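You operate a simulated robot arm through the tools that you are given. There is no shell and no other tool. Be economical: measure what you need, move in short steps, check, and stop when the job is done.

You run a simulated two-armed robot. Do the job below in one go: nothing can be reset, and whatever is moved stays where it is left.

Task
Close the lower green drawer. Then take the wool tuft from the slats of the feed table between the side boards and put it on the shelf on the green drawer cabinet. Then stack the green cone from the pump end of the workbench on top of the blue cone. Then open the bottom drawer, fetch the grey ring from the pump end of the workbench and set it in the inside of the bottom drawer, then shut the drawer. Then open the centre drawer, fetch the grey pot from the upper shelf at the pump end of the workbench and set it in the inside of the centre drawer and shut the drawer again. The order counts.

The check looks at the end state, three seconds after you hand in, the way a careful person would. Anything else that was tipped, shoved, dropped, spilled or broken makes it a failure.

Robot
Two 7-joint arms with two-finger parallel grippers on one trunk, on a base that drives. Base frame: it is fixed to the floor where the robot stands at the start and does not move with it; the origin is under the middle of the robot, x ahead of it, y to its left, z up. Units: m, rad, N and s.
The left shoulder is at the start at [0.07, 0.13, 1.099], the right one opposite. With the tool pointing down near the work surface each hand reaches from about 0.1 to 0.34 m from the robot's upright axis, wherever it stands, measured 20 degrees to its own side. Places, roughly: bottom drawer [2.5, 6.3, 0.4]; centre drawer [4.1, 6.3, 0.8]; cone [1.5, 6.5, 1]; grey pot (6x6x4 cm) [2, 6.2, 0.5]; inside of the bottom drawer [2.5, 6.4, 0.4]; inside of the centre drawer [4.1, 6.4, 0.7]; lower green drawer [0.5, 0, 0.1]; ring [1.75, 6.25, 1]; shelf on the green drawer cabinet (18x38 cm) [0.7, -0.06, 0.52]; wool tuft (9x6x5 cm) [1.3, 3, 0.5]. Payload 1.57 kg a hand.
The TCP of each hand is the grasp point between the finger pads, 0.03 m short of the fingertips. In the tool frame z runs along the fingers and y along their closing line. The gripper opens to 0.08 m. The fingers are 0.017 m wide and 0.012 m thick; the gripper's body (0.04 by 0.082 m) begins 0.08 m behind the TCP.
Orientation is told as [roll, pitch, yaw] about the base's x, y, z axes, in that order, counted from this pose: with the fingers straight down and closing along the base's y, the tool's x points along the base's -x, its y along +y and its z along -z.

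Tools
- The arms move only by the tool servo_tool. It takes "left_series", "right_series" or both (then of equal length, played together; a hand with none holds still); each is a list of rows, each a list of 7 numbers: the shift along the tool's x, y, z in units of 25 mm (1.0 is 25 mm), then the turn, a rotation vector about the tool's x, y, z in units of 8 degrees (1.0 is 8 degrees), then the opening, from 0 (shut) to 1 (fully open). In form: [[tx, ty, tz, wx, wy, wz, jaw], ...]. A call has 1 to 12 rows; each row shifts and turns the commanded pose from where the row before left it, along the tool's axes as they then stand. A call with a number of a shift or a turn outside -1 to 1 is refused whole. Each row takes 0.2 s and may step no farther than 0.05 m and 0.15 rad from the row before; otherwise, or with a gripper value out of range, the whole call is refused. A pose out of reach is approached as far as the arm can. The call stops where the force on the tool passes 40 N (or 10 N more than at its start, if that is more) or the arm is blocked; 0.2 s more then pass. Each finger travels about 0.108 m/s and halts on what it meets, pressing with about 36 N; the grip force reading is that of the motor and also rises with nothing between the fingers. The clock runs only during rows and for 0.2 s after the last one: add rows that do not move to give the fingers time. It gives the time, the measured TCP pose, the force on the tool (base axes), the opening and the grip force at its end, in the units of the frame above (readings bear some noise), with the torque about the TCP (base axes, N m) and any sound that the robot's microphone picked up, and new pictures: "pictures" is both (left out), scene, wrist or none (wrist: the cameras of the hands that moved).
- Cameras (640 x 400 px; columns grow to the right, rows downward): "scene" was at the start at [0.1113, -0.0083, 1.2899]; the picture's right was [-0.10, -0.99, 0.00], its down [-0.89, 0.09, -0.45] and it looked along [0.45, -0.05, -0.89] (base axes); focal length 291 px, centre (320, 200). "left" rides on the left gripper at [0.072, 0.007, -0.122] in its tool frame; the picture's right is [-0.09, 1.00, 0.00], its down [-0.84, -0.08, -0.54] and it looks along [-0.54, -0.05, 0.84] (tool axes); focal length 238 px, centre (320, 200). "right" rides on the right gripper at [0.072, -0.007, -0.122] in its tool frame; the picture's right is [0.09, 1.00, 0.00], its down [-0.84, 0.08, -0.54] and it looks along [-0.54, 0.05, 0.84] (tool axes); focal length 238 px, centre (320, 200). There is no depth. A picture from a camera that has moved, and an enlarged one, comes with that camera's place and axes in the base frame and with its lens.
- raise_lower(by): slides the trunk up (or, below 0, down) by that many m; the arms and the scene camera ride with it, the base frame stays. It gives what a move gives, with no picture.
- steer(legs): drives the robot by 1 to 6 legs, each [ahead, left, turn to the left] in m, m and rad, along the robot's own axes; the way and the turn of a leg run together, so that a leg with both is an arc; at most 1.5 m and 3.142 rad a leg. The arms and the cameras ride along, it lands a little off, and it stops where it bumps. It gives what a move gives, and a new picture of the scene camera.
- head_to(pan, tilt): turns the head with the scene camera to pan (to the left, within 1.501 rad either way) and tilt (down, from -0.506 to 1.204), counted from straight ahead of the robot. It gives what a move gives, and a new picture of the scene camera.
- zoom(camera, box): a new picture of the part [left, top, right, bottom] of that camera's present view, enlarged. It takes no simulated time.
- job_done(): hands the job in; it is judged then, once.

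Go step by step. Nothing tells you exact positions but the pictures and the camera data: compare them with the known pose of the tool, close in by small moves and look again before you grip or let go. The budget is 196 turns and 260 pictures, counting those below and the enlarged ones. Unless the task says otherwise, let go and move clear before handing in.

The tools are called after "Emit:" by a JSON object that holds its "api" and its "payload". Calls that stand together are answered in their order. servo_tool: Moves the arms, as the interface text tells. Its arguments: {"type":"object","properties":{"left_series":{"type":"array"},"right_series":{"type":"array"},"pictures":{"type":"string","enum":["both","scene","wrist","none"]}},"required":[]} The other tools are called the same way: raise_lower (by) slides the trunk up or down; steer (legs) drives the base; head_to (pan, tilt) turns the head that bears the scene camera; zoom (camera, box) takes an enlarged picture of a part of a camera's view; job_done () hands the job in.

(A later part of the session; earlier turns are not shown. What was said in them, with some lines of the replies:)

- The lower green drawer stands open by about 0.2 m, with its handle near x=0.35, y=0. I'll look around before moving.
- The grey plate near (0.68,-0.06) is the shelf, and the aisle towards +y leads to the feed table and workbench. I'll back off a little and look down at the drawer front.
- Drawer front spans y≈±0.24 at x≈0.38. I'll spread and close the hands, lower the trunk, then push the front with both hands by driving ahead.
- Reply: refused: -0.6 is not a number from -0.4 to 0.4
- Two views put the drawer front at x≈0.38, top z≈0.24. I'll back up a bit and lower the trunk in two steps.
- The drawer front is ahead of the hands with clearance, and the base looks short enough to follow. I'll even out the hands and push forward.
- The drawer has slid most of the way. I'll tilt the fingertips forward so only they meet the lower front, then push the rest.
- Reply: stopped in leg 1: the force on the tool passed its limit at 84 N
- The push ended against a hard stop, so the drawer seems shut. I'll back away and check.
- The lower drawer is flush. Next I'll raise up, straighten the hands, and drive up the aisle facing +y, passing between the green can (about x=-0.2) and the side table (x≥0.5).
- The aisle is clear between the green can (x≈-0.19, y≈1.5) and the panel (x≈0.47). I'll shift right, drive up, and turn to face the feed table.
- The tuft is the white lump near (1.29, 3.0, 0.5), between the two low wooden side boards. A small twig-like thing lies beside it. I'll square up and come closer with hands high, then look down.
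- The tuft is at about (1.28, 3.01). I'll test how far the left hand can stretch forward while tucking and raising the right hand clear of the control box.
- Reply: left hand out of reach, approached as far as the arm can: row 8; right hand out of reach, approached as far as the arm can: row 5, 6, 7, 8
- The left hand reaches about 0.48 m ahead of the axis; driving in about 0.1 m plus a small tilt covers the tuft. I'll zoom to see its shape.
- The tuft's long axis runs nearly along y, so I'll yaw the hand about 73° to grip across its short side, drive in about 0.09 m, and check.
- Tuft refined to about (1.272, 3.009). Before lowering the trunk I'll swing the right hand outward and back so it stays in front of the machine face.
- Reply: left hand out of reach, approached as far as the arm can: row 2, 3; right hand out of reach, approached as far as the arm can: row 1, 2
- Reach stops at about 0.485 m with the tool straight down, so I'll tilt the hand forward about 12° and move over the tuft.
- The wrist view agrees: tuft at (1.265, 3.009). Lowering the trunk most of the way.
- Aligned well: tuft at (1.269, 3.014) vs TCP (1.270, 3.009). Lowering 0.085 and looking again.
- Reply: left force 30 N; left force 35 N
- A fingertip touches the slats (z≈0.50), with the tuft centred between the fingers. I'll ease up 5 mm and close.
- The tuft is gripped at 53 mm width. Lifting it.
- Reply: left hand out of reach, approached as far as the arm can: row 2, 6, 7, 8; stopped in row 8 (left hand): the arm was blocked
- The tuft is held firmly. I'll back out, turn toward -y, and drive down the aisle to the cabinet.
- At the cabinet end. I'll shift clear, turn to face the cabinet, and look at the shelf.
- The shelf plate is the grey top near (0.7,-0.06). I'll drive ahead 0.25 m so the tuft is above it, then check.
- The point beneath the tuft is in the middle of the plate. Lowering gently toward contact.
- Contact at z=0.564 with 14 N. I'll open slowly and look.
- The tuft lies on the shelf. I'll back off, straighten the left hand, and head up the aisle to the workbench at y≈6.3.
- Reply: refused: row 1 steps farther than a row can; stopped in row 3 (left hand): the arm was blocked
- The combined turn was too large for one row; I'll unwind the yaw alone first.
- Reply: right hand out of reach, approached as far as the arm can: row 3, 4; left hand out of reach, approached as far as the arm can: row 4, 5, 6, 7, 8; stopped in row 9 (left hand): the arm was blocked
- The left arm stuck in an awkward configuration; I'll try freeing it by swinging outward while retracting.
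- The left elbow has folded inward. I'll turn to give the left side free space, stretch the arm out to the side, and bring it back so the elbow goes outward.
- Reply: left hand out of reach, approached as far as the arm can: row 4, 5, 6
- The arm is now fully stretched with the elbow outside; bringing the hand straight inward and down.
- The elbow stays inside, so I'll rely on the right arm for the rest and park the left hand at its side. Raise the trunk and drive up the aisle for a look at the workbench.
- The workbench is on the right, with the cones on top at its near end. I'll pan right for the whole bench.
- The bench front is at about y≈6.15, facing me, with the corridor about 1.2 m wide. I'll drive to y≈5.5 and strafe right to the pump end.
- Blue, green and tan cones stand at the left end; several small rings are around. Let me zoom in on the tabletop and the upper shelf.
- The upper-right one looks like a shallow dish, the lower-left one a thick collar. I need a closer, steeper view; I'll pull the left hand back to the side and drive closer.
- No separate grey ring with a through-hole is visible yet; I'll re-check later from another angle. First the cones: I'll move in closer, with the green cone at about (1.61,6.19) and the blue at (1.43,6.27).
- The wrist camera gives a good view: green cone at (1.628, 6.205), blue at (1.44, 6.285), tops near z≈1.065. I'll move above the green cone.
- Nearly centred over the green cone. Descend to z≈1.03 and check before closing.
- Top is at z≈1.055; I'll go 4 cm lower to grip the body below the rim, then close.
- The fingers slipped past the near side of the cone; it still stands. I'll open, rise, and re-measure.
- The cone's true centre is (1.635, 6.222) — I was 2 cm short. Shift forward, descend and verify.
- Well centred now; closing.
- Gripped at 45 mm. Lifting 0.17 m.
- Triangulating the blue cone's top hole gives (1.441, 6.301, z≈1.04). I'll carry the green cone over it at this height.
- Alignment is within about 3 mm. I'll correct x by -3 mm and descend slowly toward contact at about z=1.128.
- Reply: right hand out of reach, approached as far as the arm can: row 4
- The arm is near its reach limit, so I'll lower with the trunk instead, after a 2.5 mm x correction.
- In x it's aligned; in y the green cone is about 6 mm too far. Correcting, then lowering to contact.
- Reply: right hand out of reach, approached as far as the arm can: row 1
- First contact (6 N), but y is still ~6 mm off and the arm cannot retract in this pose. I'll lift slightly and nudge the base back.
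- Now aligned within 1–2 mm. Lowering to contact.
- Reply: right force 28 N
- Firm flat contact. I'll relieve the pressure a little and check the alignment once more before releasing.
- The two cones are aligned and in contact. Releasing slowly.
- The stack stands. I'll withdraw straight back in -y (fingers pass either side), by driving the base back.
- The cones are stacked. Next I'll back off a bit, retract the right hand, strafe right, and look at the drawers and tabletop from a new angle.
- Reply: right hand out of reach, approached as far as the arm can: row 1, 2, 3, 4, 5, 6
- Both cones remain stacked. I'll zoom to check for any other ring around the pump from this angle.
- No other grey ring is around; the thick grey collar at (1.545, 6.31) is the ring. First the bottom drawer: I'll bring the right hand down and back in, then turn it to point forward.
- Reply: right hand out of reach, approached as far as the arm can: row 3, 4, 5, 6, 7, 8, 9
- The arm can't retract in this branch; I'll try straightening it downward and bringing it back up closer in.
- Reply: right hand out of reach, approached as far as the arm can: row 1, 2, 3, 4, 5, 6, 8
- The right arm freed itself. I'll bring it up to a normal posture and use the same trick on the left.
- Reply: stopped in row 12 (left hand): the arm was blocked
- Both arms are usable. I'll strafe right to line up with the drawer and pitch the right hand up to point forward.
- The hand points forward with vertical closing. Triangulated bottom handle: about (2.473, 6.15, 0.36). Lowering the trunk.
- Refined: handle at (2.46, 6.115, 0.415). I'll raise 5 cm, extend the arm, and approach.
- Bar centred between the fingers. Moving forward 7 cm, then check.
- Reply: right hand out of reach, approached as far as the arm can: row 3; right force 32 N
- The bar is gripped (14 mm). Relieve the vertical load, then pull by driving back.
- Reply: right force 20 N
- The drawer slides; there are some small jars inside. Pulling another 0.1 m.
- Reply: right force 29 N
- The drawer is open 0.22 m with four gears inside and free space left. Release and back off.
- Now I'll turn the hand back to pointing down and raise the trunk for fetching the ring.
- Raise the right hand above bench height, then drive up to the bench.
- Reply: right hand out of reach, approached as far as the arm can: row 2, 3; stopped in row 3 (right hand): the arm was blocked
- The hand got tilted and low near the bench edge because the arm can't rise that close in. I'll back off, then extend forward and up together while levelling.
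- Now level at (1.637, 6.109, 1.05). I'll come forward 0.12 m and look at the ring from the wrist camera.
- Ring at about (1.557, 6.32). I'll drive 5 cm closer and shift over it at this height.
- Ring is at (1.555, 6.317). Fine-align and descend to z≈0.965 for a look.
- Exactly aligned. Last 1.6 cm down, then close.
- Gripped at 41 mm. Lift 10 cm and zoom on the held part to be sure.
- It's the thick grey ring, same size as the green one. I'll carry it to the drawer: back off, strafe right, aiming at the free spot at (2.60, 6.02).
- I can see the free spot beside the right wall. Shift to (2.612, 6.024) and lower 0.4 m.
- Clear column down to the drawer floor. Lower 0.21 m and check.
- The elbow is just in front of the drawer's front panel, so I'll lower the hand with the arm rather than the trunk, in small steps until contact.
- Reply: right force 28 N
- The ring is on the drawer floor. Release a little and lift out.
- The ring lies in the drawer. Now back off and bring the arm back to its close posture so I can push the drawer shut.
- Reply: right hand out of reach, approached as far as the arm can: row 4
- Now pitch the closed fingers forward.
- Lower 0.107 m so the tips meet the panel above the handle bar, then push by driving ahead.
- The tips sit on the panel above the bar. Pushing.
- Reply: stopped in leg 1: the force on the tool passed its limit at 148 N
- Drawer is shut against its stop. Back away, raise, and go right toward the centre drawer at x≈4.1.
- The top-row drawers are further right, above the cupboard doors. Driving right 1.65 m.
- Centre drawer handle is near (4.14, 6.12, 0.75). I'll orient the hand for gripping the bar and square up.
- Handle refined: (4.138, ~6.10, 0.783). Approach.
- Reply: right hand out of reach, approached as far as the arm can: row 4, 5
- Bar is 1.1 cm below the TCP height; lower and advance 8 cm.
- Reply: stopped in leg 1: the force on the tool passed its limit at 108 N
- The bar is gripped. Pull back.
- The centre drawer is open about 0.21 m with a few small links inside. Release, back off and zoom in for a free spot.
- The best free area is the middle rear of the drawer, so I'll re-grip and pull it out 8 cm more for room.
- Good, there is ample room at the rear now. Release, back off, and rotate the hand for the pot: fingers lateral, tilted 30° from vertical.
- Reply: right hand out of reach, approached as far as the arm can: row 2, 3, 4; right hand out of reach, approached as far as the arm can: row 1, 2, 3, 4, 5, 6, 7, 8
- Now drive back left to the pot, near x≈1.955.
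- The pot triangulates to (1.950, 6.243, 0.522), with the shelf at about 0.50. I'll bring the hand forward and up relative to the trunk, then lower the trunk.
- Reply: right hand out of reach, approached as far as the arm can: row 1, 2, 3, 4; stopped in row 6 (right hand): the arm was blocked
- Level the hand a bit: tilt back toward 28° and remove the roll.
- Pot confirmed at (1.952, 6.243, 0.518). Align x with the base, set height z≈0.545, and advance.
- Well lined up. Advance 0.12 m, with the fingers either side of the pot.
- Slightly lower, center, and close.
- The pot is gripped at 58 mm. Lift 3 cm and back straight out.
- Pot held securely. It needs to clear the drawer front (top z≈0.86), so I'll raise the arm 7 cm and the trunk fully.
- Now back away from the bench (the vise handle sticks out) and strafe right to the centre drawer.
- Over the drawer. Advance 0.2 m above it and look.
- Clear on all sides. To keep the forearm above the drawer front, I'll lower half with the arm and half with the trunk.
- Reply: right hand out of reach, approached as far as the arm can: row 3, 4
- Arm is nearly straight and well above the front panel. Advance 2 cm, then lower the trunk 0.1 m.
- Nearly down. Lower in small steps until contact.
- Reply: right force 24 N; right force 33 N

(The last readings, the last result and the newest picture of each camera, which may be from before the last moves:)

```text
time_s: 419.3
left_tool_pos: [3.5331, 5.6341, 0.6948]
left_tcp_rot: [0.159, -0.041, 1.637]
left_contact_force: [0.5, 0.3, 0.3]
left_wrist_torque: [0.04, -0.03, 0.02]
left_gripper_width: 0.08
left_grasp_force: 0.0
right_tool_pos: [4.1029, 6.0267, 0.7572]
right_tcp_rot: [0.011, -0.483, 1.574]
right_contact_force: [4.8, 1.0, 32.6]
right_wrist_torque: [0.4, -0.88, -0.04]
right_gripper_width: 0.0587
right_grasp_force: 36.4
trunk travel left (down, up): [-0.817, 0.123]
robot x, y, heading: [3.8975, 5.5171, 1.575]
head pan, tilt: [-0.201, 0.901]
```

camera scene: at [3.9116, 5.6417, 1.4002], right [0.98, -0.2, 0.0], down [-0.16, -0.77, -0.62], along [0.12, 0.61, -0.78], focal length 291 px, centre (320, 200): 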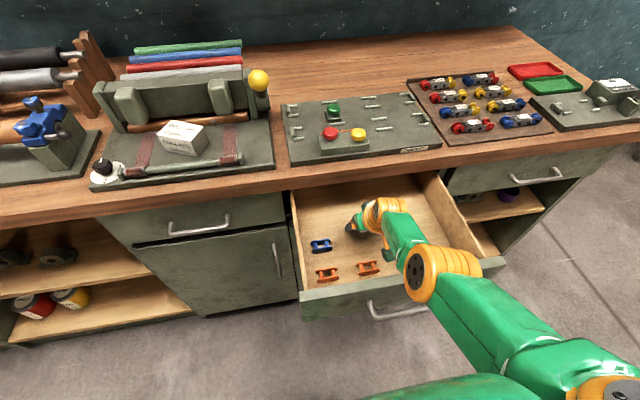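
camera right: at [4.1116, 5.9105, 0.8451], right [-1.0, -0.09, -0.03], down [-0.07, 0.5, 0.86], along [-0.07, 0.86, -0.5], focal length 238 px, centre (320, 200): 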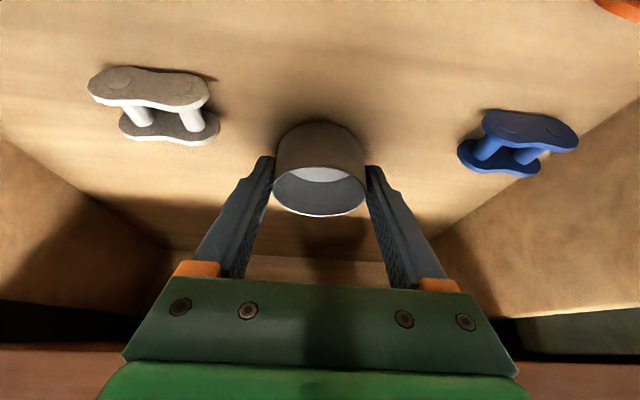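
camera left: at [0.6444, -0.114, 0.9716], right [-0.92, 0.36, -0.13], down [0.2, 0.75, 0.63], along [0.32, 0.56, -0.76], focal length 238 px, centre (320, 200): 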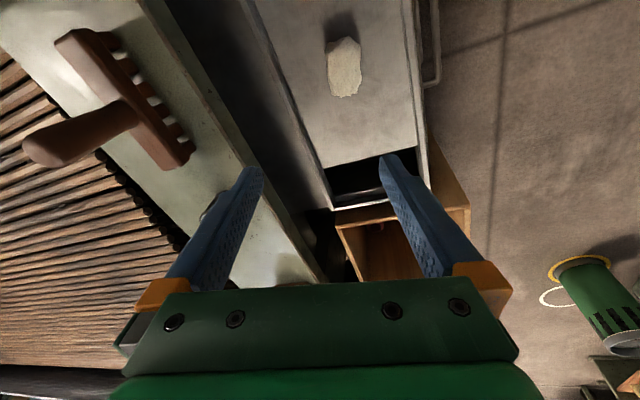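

Contact made. Ease up and release.

Emit:
{"api": "raise_lower", "payload": {"by": 0.007}}

Emit:
{"api": "servo_tool", "payload": {"right_series": [[0, 0, 0, 0, 0, 0, 0.76], [0, 0, 0, 0, 0, 0, 0.82], [0, 0, 0, 0, 0, 0, 0.95], [0, 0, 0, 0, 0, 0, 0.95]], "pictures": "wrist"}}

```text
time_s: 419.8
left_tool_pos: [3.5338, 5.6379, 0.7001]
left_tcp_rot: [0.16, -0.036, 1.638]
left_contact_force: [-0.5, 0.0, 0.4]
left_wrist_torque: [0.0, 0.02, 0.0]
left_gripper_width: 0.0801
left_grasp_force: 0.1
right_tool_pos: [4.1028, 6.0276, 0.7587]
right_tcp_rot: [0.018, -0.47, 1.573]
right_contact_force: [0.6, -1.0, 4.6]
right_wrist_torque: [0.16, -0.14, -0.11]
right_gripper_width: 0.0587
right_grasp_force: 36.4
trunk travel left (down, up): [-0.824, 0.116]
robot x, y, heading: [3.8949, 5.5196, 1.571]
head pan, tilt: [-0.201, 0.901]
```

```text
time_s: 420.8
left_tool_pos: [3.5351, 5.6395, 0.7012]
left_tcp_rot: [0.162, -0.034, 1.636]
left_contact_force: [0.0, -1.1, 1.3]
left_wrist_torque: [-0.02, -0.02, -0.03]
left_gripper_width: 0.0798
left_grasp_force: 0.0
right_tool_pos: [4.1032, 6.0297, 0.7582]
right_tcp_rot: [0.016, -0.472, 1.573]
right_contact_force: [0.4, 0.2, 0.7]
right_wrist_torque: [0.01, -0.04, 0.02]
right_gripper_width: 0.0764
right_grasp_force: 0.0
trunk travel left (down, up): [-0.824, 0.116]
robot x, y, heading: [3.8986, 5.5211, 1.573]
head pan, tilt: [-0.201, 0.901]
camera right: at [4.1116, 5.9104, 0.836], right [-1.0, -0.09, -0.03], down [-0.07, 0.5, 0.86], along [-0.07, 0.86, -0.5], focal length 238 px, centre (320, 200)
```

right: 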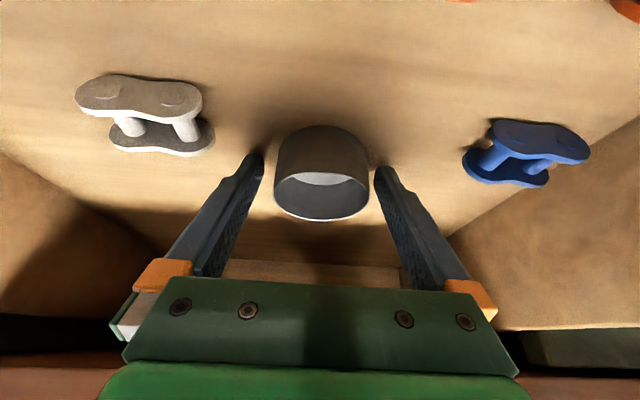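

The pot stands free. Lift the trunk, then raise the arm to clear the front panel.

Emit:
{"api": "raise_lower", "payload": {"by": 0.11}}

Emit:
{"api": "servo_tool", "payload": {"right_series": [[-0.42, 0, -0.79, 0, 0, 0, 0.95], [-0.42, 0, -0.79, 0, 0, 0, 0.95], [-0.42, 0, -0.79, 0, 0, 0, 0.5], [0, 0, 0, 0, 0, 0, 0.2]], "pictures": "both"}}

```text
time_s: 422.2
left_tool_pos: [3.5349, 5.6378, 0.811]
left_tcp_rot: [0.16, -0.033, 1.636]
left_contact_force: [0.0, -0.1, 0.5]
left_wrist_torque: [-0.01, 0.02, -0.01]
left_gripper_width: 0.0798
left_grasp_force: 0.2
right_tool_pos: [4.1021, 6.031, 0.8692]
right_tcp_rot: [0.016, -0.473, 1.574]
right_contact_force: [-1.0, 0.5, 0.6]
right_wrist_torque: [-0.01, -0.01, 0.0]
right_gripper_width: 0.076
right_grasp_force: 0.2
trunk travel left (down, up): [-0.934, 0.006]
robot x, y, heading: [3.8996, 5.5243, 1.576]
head pan, tilt: [-0.201, 0.901]
```

```text
time_s: 423.2
left_tool_pos: [3.5344, 5.6391, 0.8105]
left_tcp_rot: [0.159, -0.033, 1.636]
left_contact_force: [0.8, 0.1, -0.1]
left_wrist_torque: [-0.01, -0.04, 0.02]
left_gripper_width: 0.0801
left_grasp_force: 0.1
right_tool_pos: [4.1032, 6.0312, 0.9349]
right_tcp_rot: [0.016, -0.474, 1.572]
right_contact_force: [-0.3, 0.0, 0.4]
right_wrist_torque: [-0.01, 0.02, 0.0]
right_gripper_width: 0.016
right_grasp_force: 0.1
trunk travel left (down, up): [-0.934, 0.006]
robot x, y, heading: [3.8972, 5.5184, 1.568]
head pan, tilt: [-0.201, 0.901]
camera scene: at [3.9115, 5.6415, 1.5011], right [0.98, -0.2, 0.0], down [-0.16, -0.77, -0.62], along [0.12, 0.61, -0.78], focal length 291 px, centre (320, 200)
camera right: at [4.1123, 5.9116, 1.0129], right [-1.0, -0.09, -0.03], down [-0.07, 0.5, 0.86], along [-0.07, 0.86, -0.5], focal length 238 px, centre (320, 200)
```

scene: 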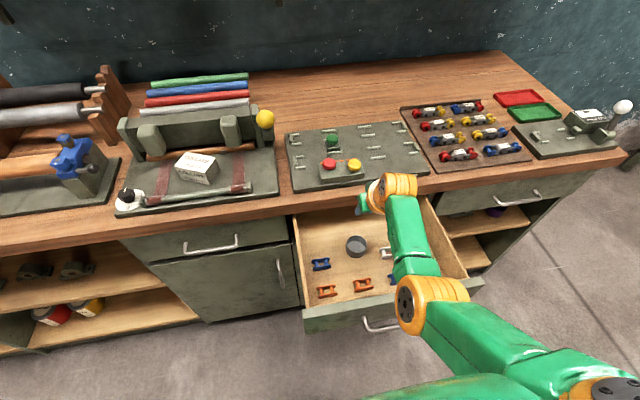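
right: 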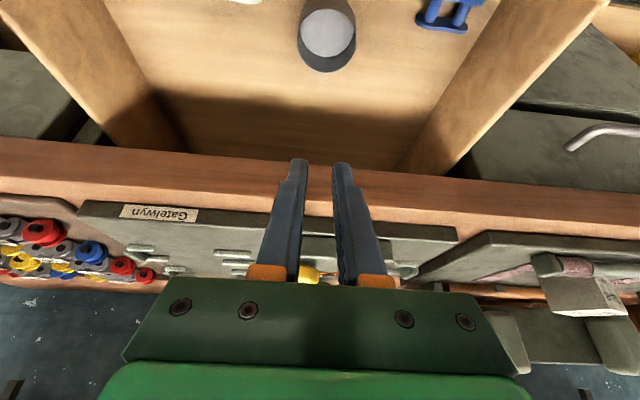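

The pot is in the drawer. Back off until the closed fingers are just in front of the panel, then lower to push height.

Emit:
{"api": "steer", "payload": {"legs": [[-0.24, -0.03, 0]]}}

Emit:
{"api": "servo_tool", "payload": {"right_series": [[0, 0, 0, 0, 0, 0, 0], [0, 0, 0, 0, 0, 0, 0]], "pictures": "none"}}

Emit:
{"api": "raise_lower", "payload": {"by": -0.04}}

Emit:
{"api": "servo_tool", "payload": {"right_series": [[0, 0, 0, 0, 0, 0, 0]], "pictures": "both"}}

```text
time_s: 425.0
left_tool_pos: [3.5655, 5.4026, 0.8103]
left_tcp_rot: [0.16, -0.031, 1.644]
left_contact_force: [0.0, 0.4, -0.6]
left_wrist_torque: [-0.04, 0.01, 0.03]
left_gripper_width: 0.08
left_grasp_force: 0.0
right_tool_pos: [4.131, 5.7991, 0.9349]
right_tcp_rot: [0.015, -0.469, 1.581]
right_contact_force: [0.2, 0.6, 0.3]
right_wrist_torque: [-0.04, 0.03, 0.02]
right_gripper_width: 0.0158
right_grasp_force: 0.2
trunk travel left (down, up): [-0.934, 0.006]
robot x, y, heading: [3.9272, 5.2808, 1.574]
head pan, tilt: [-0.201, 0.901]
camera scene: at [3.9415, 5.4094, 1.5008], right [0.98, -0.19, 0.0], down [-0.15, -0.77, -0.62], along [0.12, 0.61, -0.79], focal length 291 px, centre (320, 200)
```

scene: 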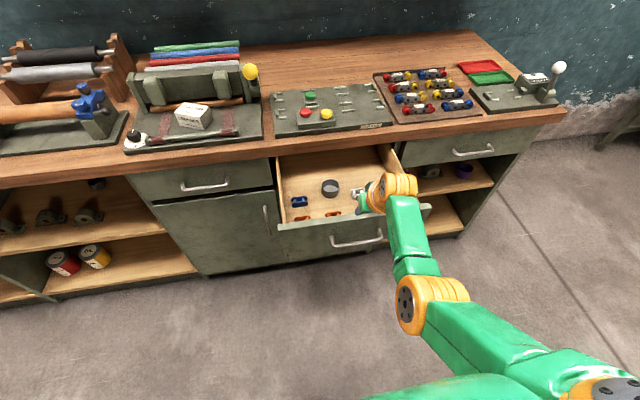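

```text
time_s: 425.6
left_tool_pos: [3.5646, 5.4008, 0.8114]
left_tcp_rot: [0.159, -0.033, 1.645]
left_contact_force: [0.8, -0.2, -0.7]
left_wrist_torque: [0.0, -0.02, 0.0]
left_gripper_width: 0.0804
left_grasp_force: 0.0
right_tool_pos: [4.1312, 5.7978, 0.9362]
right_tcp_rot: [0.017, -0.471, 1.581]
right_contact_force: [0.4, -0.3, 0.4]
right_wrist_torque: [0.0, 0.0, 0.04]
right_gripper_width: 0.0
right_grasp_force: 21.9
trunk travel left (down, up): [-0.934, 0.006]
robot x, y, heading: [3.9269, 5.2816, 1.578]
head pan, tilt: [-0.201, 0.901]
```

```text
time_s: 426.4
left_tool_pos: [3.5645, 5.4001, 0.7709]
left_tcp_rot: [0.163, -0.035, 1.645]
left_contact_force: [-0.9, -0.4, 0.9]
left_wrist_torque: [0.01, -0.01, 0.0]
left_gripper_width: 0.0799
left_grasp_force: 0.1
right_tool_pos: [4.13, 5.7965, 0.8959]
right_tcp_rot: [0.015, -0.472, 1.579]
right_contact_force: [0.3, -0.1, 0.0]
right_wrist_torque: [0.01, 0.02, -0.01]
right_gripper_width: 0.0
right_grasp_force: 21.1
trunk travel left (down, up): [-0.894, 0.046]
robot x, y, heading: [3.9297, 5.2851, 1.579]
head pan, tilt: [-0.201, 0.901]
```

```text
time_s: 426.8
left_tool_pos: [3.5656, 5.4005, 0.7707]
left_tcp_rot: [0.161, -0.034, 1.645]
left_contact_force: [0.7, 0.0, 1.3]
left_wrist_torque: [0.0, 0.0, 0.0]
left_gripper_width: 0.0799
left_grasp_force: 0.0
right_tool_pos: [4.1314, 5.7977, 0.8953]
right_tcp_rot: [0.016, -0.474, 1.581]
right_contact_force: [0.5, -1.3, -0.2]
right_wrist_torque: [-0.01, 0.0, 0.02]
right_gripper_width: 0.0
right_grasp_force: 21.2
trunk travel left (down, up): [-0.894, 0.046]
robot x, y, heading: [3.932, 5.2824, 1.581]
head pan, tilt: [-0.201, 0.901]
camera scene: at [3.9419, 5.4063, 1.4611], right [0.98, -0.19, 0.0], down [-0.15, -0.77, -0.62], along [0.12, 0.61, -0.78], focal length 291 px, centre (320, 200)
camera right: at [4.1409, 5.6778, 0.9726], right [-0.99, -0.1, -0.03], down [-0.07, 0.5, 0.86], along [-0.07, 0.86, -0.5], focal length 238 px, centre (320, 200)
```

scene: 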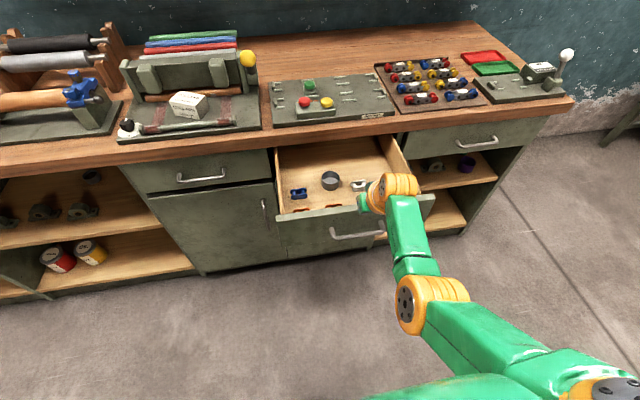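
right: 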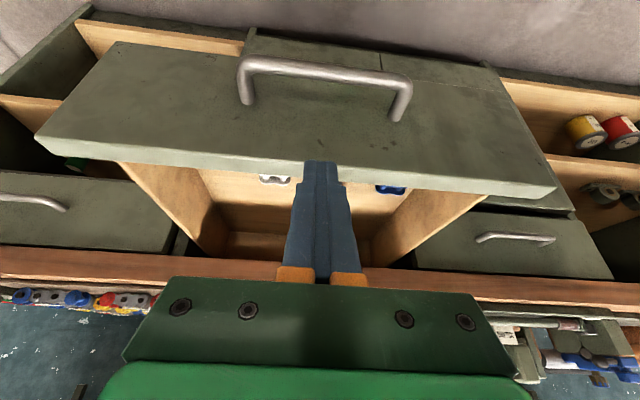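

The tips are right at the panel's top edge; back 2.5 cm more, then lower 5 cm.

Emit:
{"api": "steer", "payload": {"legs": [[-0.025, 0, -0.008]]}}

Emit:
{"api": "raise_lower", "payload": {"by": -0.048}}

Emit:
{"api": "steer", "payload": {"legs": [[0.15, 0, 0]]}}

Emit:
{"api": "servo_tool", "payload": {"right_series": [[0, 0, 0, 0, 0, 0, 0]], "pictures": "wrist"}}

```text
time_s: 427.6
left_tool_pos: [3.5663, 5.3822, 0.7696]
left_tcp_rot: [0.159, -0.03, 1.636]
left_contact_force: [0.5, 0.2, -0.1]
left_wrist_torque: [0.0, 0.05, 0.02]
left_gripper_width: 0.0802
left_grasp_force: 0.1
right_tool_pos: [4.1349, 5.7745, 0.8935]
right_tcp_rot: [0.015, -0.469, 1.575]
right_contact_force: [-0.2, 0.7, -0.2]
right_wrist_torque: [0.02, 0.0, 0.02]
right_gripper_width: 0.0002
right_grasp_force: 21.4
trunk travel left (down, up): [-0.894, 0.046]
robot x, y, heading: [3.9295, 5.256, 1.572]
head pan, tilt: [-0.201, 0.901]
camera scene: at [3.9428, 5.3878, 1.4605], right [0.98, -0.2, 0.0], down [-0.16, -0.77, -0.62], along [0.12, 0.61, -0.79], focal length 291 px, centre (320, 200)
```

scene: 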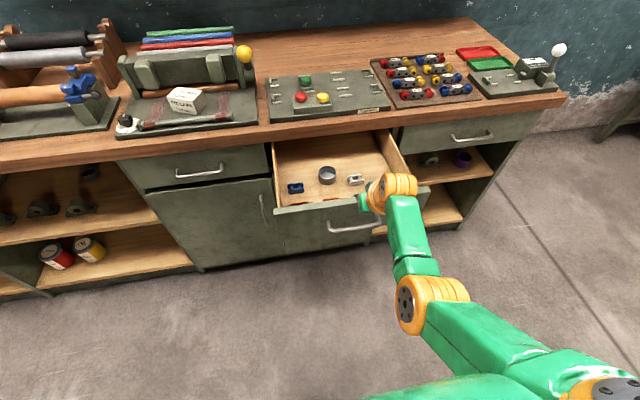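

```text
time_s: 428.6
left_tool_pos: [3.5661, 5.3795, 0.7225]
left_tcp_rot: [0.159, -0.034, 1.637]
left_contact_force: [-0.6, -0.4, -0.2]
left_wrist_torque: [0.0, 0.04, 0.02]
left_gripper_width: 0.0798
left_grasp_force: 0.1
right_tool_pos: [4.135, 5.7726, 0.8479]
right_tcp_rot: [0.017, -0.473, 1.574]
right_contact_force: [0.4, -0.4, 0.5]
right_wrist_torque: [0.0, -0.01, 0.0]
right_gripper_width: 0.0
right_grasp_force: 21.2
trunk travel left (down, up): [-0.846, 0.094]
robot x, y, heading: [3.9272, 5.2594, 1.571]
head pan, tilt: [-0.201, 0.901]
```

```text
time_s: 429.9
left_tool_pos: [3.5657, 5.5275, 0.7228]
left_tcp_rot: [0.159, -0.036, 1.635]
left_contact_force: [0.8, -0.1, 0.1]
left_wrist_torque: [0.0, 0.0, 0.01]
left_gripper_width: 0.0799
left_grasp_force: 0.1
right_tool_pos: [4.136, 5.9202, 0.8491]
right_tcp_rot: [0.015, -0.475, 1.573]
right_contact_force: [-0.6, -0.7, 0.1]
right_wrist_torque: [-0.04, 0.02, -0.01]
right_gripper_width: 0.0
right_grasp_force: 21.0
trunk travel left (down, up): [-0.846, 0.094]
robot x, y, heading: [3.9317, 5.408, 1.572]
head pan, tilt: [-0.201, 0.901]
camera scene: at [3.9431, 5.5286, 1.4134], right [0.98, -0.2, 0.0], down [-0.16, -0.77, -0.62], along [0.12, 0.61, -0.78], focal length 291 px, centre (320, 200)
```

scene: 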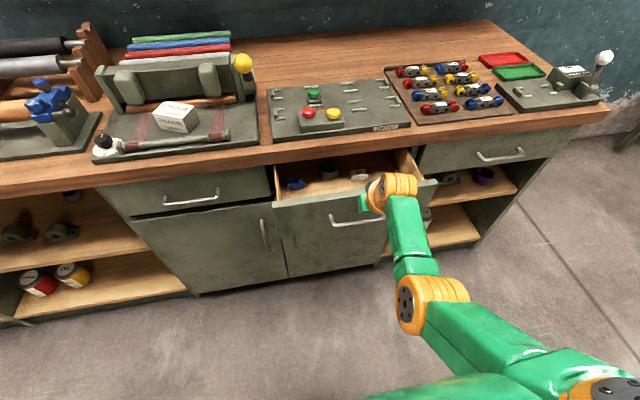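

```text
time_s: 430.3
left_tool_pos: [3.5662, 5.5284, 0.7237]
left_tcp_rot: [0.161, -0.035, 1.635]
left_contact_force: [-0.1, 0.4, 0.0]
left_wrist_torque: [0.0, 0.02, 0.0]
left_gripper_width: 0.0799
left_grasp_force: 0.0
right_tool_pos: [4.1362, 5.9207, 0.8482]
right_tcp_rot: [0.017, -0.473, 1.573]
right_contact_force: [-0.3, -0.4, 0.1]
right_wrist_torque: [-0.04, 0.0, 0.04]
right_gripper_width: 0.0
right_grasp_force: 21.5
trunk travel left (down, up): [-0.846, 0.094]
robot x, y, heading: [3.9265, 5.4096, 1.569]
head pan, tilt: [-0.201, 0.901]
camera right: at [4.1445, 5.8005, 0.925], right [-1.0, -0.09, -0.03], down [-0.07, 0.5, 0.86], along [-0.06, 0.86, -0.5], focal length 238 px, centre (320, 200)
```

right: 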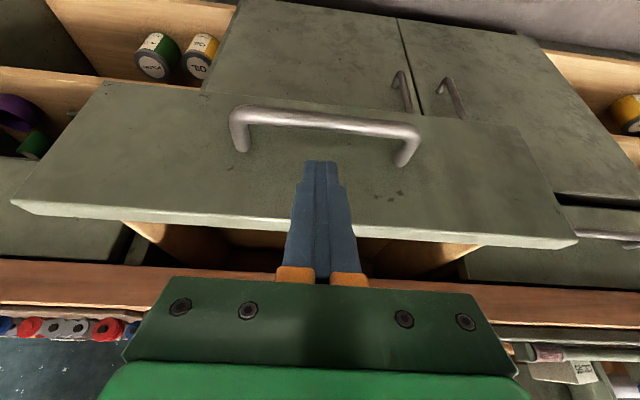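

The drawer is sliding in. Continue pushing.

Emit:
{"api": "steer", "payload": {"legs": [[0.13, 0, 0]]}}

Emit:
{"api": "steer", "payload": {"legs": [[0.06, 0, 0]]}}

Emit:
{"api": "servo_tool", "payload": {"right_series": [[0, 0, 0, 0, 0, 0, 0]], "pictures": "wrist"}}

```text
time_s: 431.6
left_tool_pos: [3.5658, 5.6569, 0.7222]
left_tcp_rot: [0.161, -0.034, 1.636]
left_contact_force: [-0.1, -0.5, -0.2]
left_wrist_torque: [0.02, 0.04, 0.01]
left_gripper_width: 0.08
left_grasp_force: 0.0
right_tool_pos: [4.1373, 6.047, 0.8487]
right_tcp_rot: [0.017, -0.474, 1.572]
right_contact_force: [0.3, 0.5, 0.7]
right_wrist_torque: [0.0, 0.01, 0.01]
right_gripper_width: 0.0
right_grasp_force: 21.0
trunk travel left (down, up): [-0.846, 0.094]
robot x, y, heading: [3.9303, 5.5355, 1.57]
head pan, tilt: [-0.201, 0.901]
camera scene: at [3.9434, 5.6564, 1.4134], right [0.98, -0.2, 0.0], down [-0.16, -0.77, -0.62], along [0.12, 0.61, -0.78], focal length 291 px, centre (320, 200)
```

scene: 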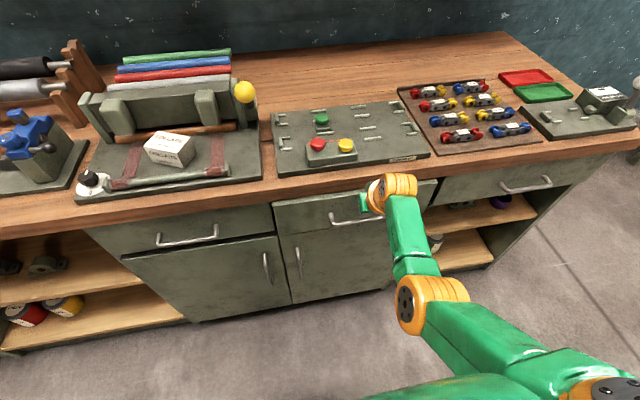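

```text
time_s: 432.6
left_tool_pos: [3.5654, 5.7118, 0.7232]
left_tcp_rot: [0.159, -0.038, 1.633]
left_contact_force: [0.1, -0.3, 0.6]
left_wrist_torque: [0.03, 0.0, 0.01]
left_gripper_width: 0.0801
left_grasp_force: 0.2
right_tool_pos: [4.1364, 6.0948, 0.8442]
right_tcp_rot: [0.017, -0.456, 1.567]
right_contact_force: [-1.1, -10.4, 3.0]
right_wrist_torque: [-0.14, -0.01, 0.02]
right_gripper_width: 0.0
right_grasp_force: 20.9
trunk travel left (down, up): [-0.846, 0.094]
robot x, y, heading: [3.9292, 5.5919, 1.566]
head pan, tilt: [-0.201, 0.901]
stopped in leg 1: the force on the tool passed its limit at 137 N (the readings are from after the stop); the commanded pose is now the measured one
camera scene: at [3.9428, 5.7081, 1.4137], right [0.98, -0.2, 0.0], down [-0.16, -0.76, -0.62], along [0.13, 0.61, -0.78], focal length 291 px, centre (320, 200)
```

scene: 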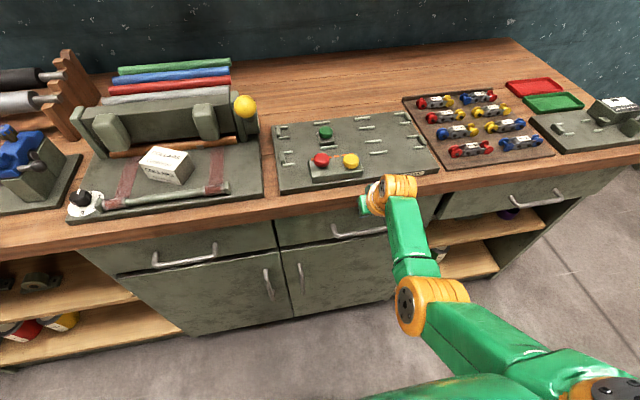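

```text
time_s: 433.0
left_tool_pos: [3.5669, 5.7111, 0.7225]
left_tcp_rot: [0.161, -0.038, 1.632]
left_contact_force: [0.1, -0.4, 0.5]
left_wrist_torque: [0.02, -0.01, -0.02]
left_gripper_width: 0.0801
left_grasp_force: 0.1
right_tool_pos: [4.1377, 6.0941, 0.8458]
right_tcp_rot: [0.018, -0.454, 1.568]
right_contact_force: [-1.4, -13.2, 1.6]
right_wrist_torque: [-0.26, -0.08, 0.05]
right_gripper_width: 0.0
right_grasp_force: 21.4
trunk travel left (down, up): [-0.846, 0.094]
robot x, y, heading: [3.9255, 5.5931, 1.57]
head pan, tilt: [-0.201, 0.901]
camera right: at [4.1455, 5.9757, 0.9246], right [-1.0, -0.09, -0.02], down [-0.07, 0.51, 0.86], along [-0.06, 0.85, -0.52], focal length 238 px, centre (320, 200)
```

right: 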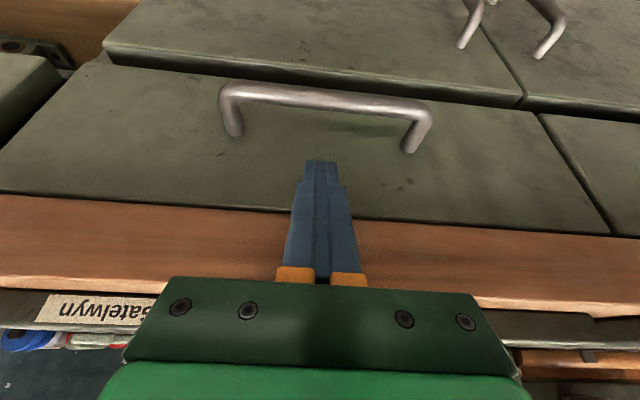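

The stop was reached at the closed position. Back off and inspect the front.

Emit:
{"api": "steer", "payload": {"legs": [[-0.3, 0, 0]]}}

Emit:
{"api": "zoom", "payload": {"camera": "scene", "box": [100, 120, 540, 320]}}

```text
time_s: 435.1
left_tool_pos: [3.5643, 5.4181, 0.7229]
left_tcp_rot: [0.161, -0.033, 1.634]
left_contact_force: [0.1, -0.4, -0.4]
left_wrist_torque: [0.02, 0.0, 0.03]
left_gripper_width: 0.0802
left_grasp_force: 0.1
right_tool_pos: [4.1367, 5.8011, 0.8433]
right_tcp_rot: [0.017, -0.45, 1.57]
right_contact_force: [0.9, 0.0, 0.0]
right_wrist_torque: [0.0, 0.02, -0.03]
right_gripper_width: 0.0001
right_grasp_force: 21.2
trunk travel left (down, up): [-0.846, 0.094]
robot x, y, heading: [3.9245, 5.2974, 1.56]
head pan, tilt: [-0.201, 0.901]
camera scene: at [3.9425, 5.418, 1.413], right [0.98, -0.2, 0.0], down [-0.16, -0.77, -0.62], along [0.13, 0.61, -0.78], focal length 291 px, centre (320, 200)
```

scene: 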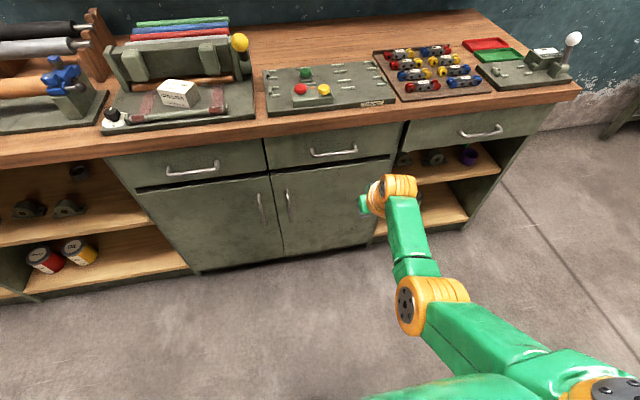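

```text
1.45 times, centred on (320, 220) of scene
camera zoom: at [3.9425, 5.418, 1.413], right [0.98, -0.2, 0.0], down [-0.16, -0.77, -0.62], along [0.13, 0.61, -0.78], focal length 424 px, centre (320, 171)
```

zoom: 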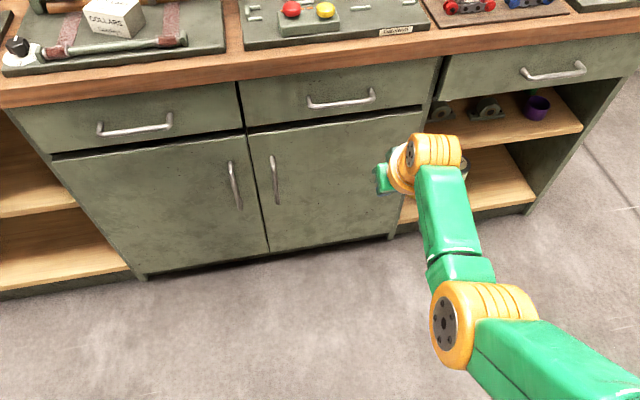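

All is in place: both drawers are shut, the cones are stacked, the tuft is on the shelf, the hands are empty and clear. Handing in.

Emit:
{"api": "job_done", "payload": {}}

```text
The job is handed in.
```

I did all five steps in the order you gave and handed the job in. The drawers, cones, tuft and pot looked right in my last views. I can't be certain the grey part I took is the ring you meant.

- **Green drawer:** the lower green drawer is pushed shut and looks flush.
- **Wool tuft:** it is lying on the shelf of the green cabinet.
- **Cones:** the green cone stands on the blue one. On my first try the fingers closed beside the green cone and may have nudged it slightly, but it stayed upright.
- **Grey ring:** the part I put in the bottom drawer is the thick grey collar, about 4 cm across, from the pump end. It has a shallow recess rather than a through-hole. I saw no other grey ring there, only a wider grey dish. The drawer is shut.
- **Grey pot:** it is in the centre drawer at the right of the bench, and that drawer is shut.

I saw nothing else tipped, dropped or broken. The grippers are empty and clear of everything.
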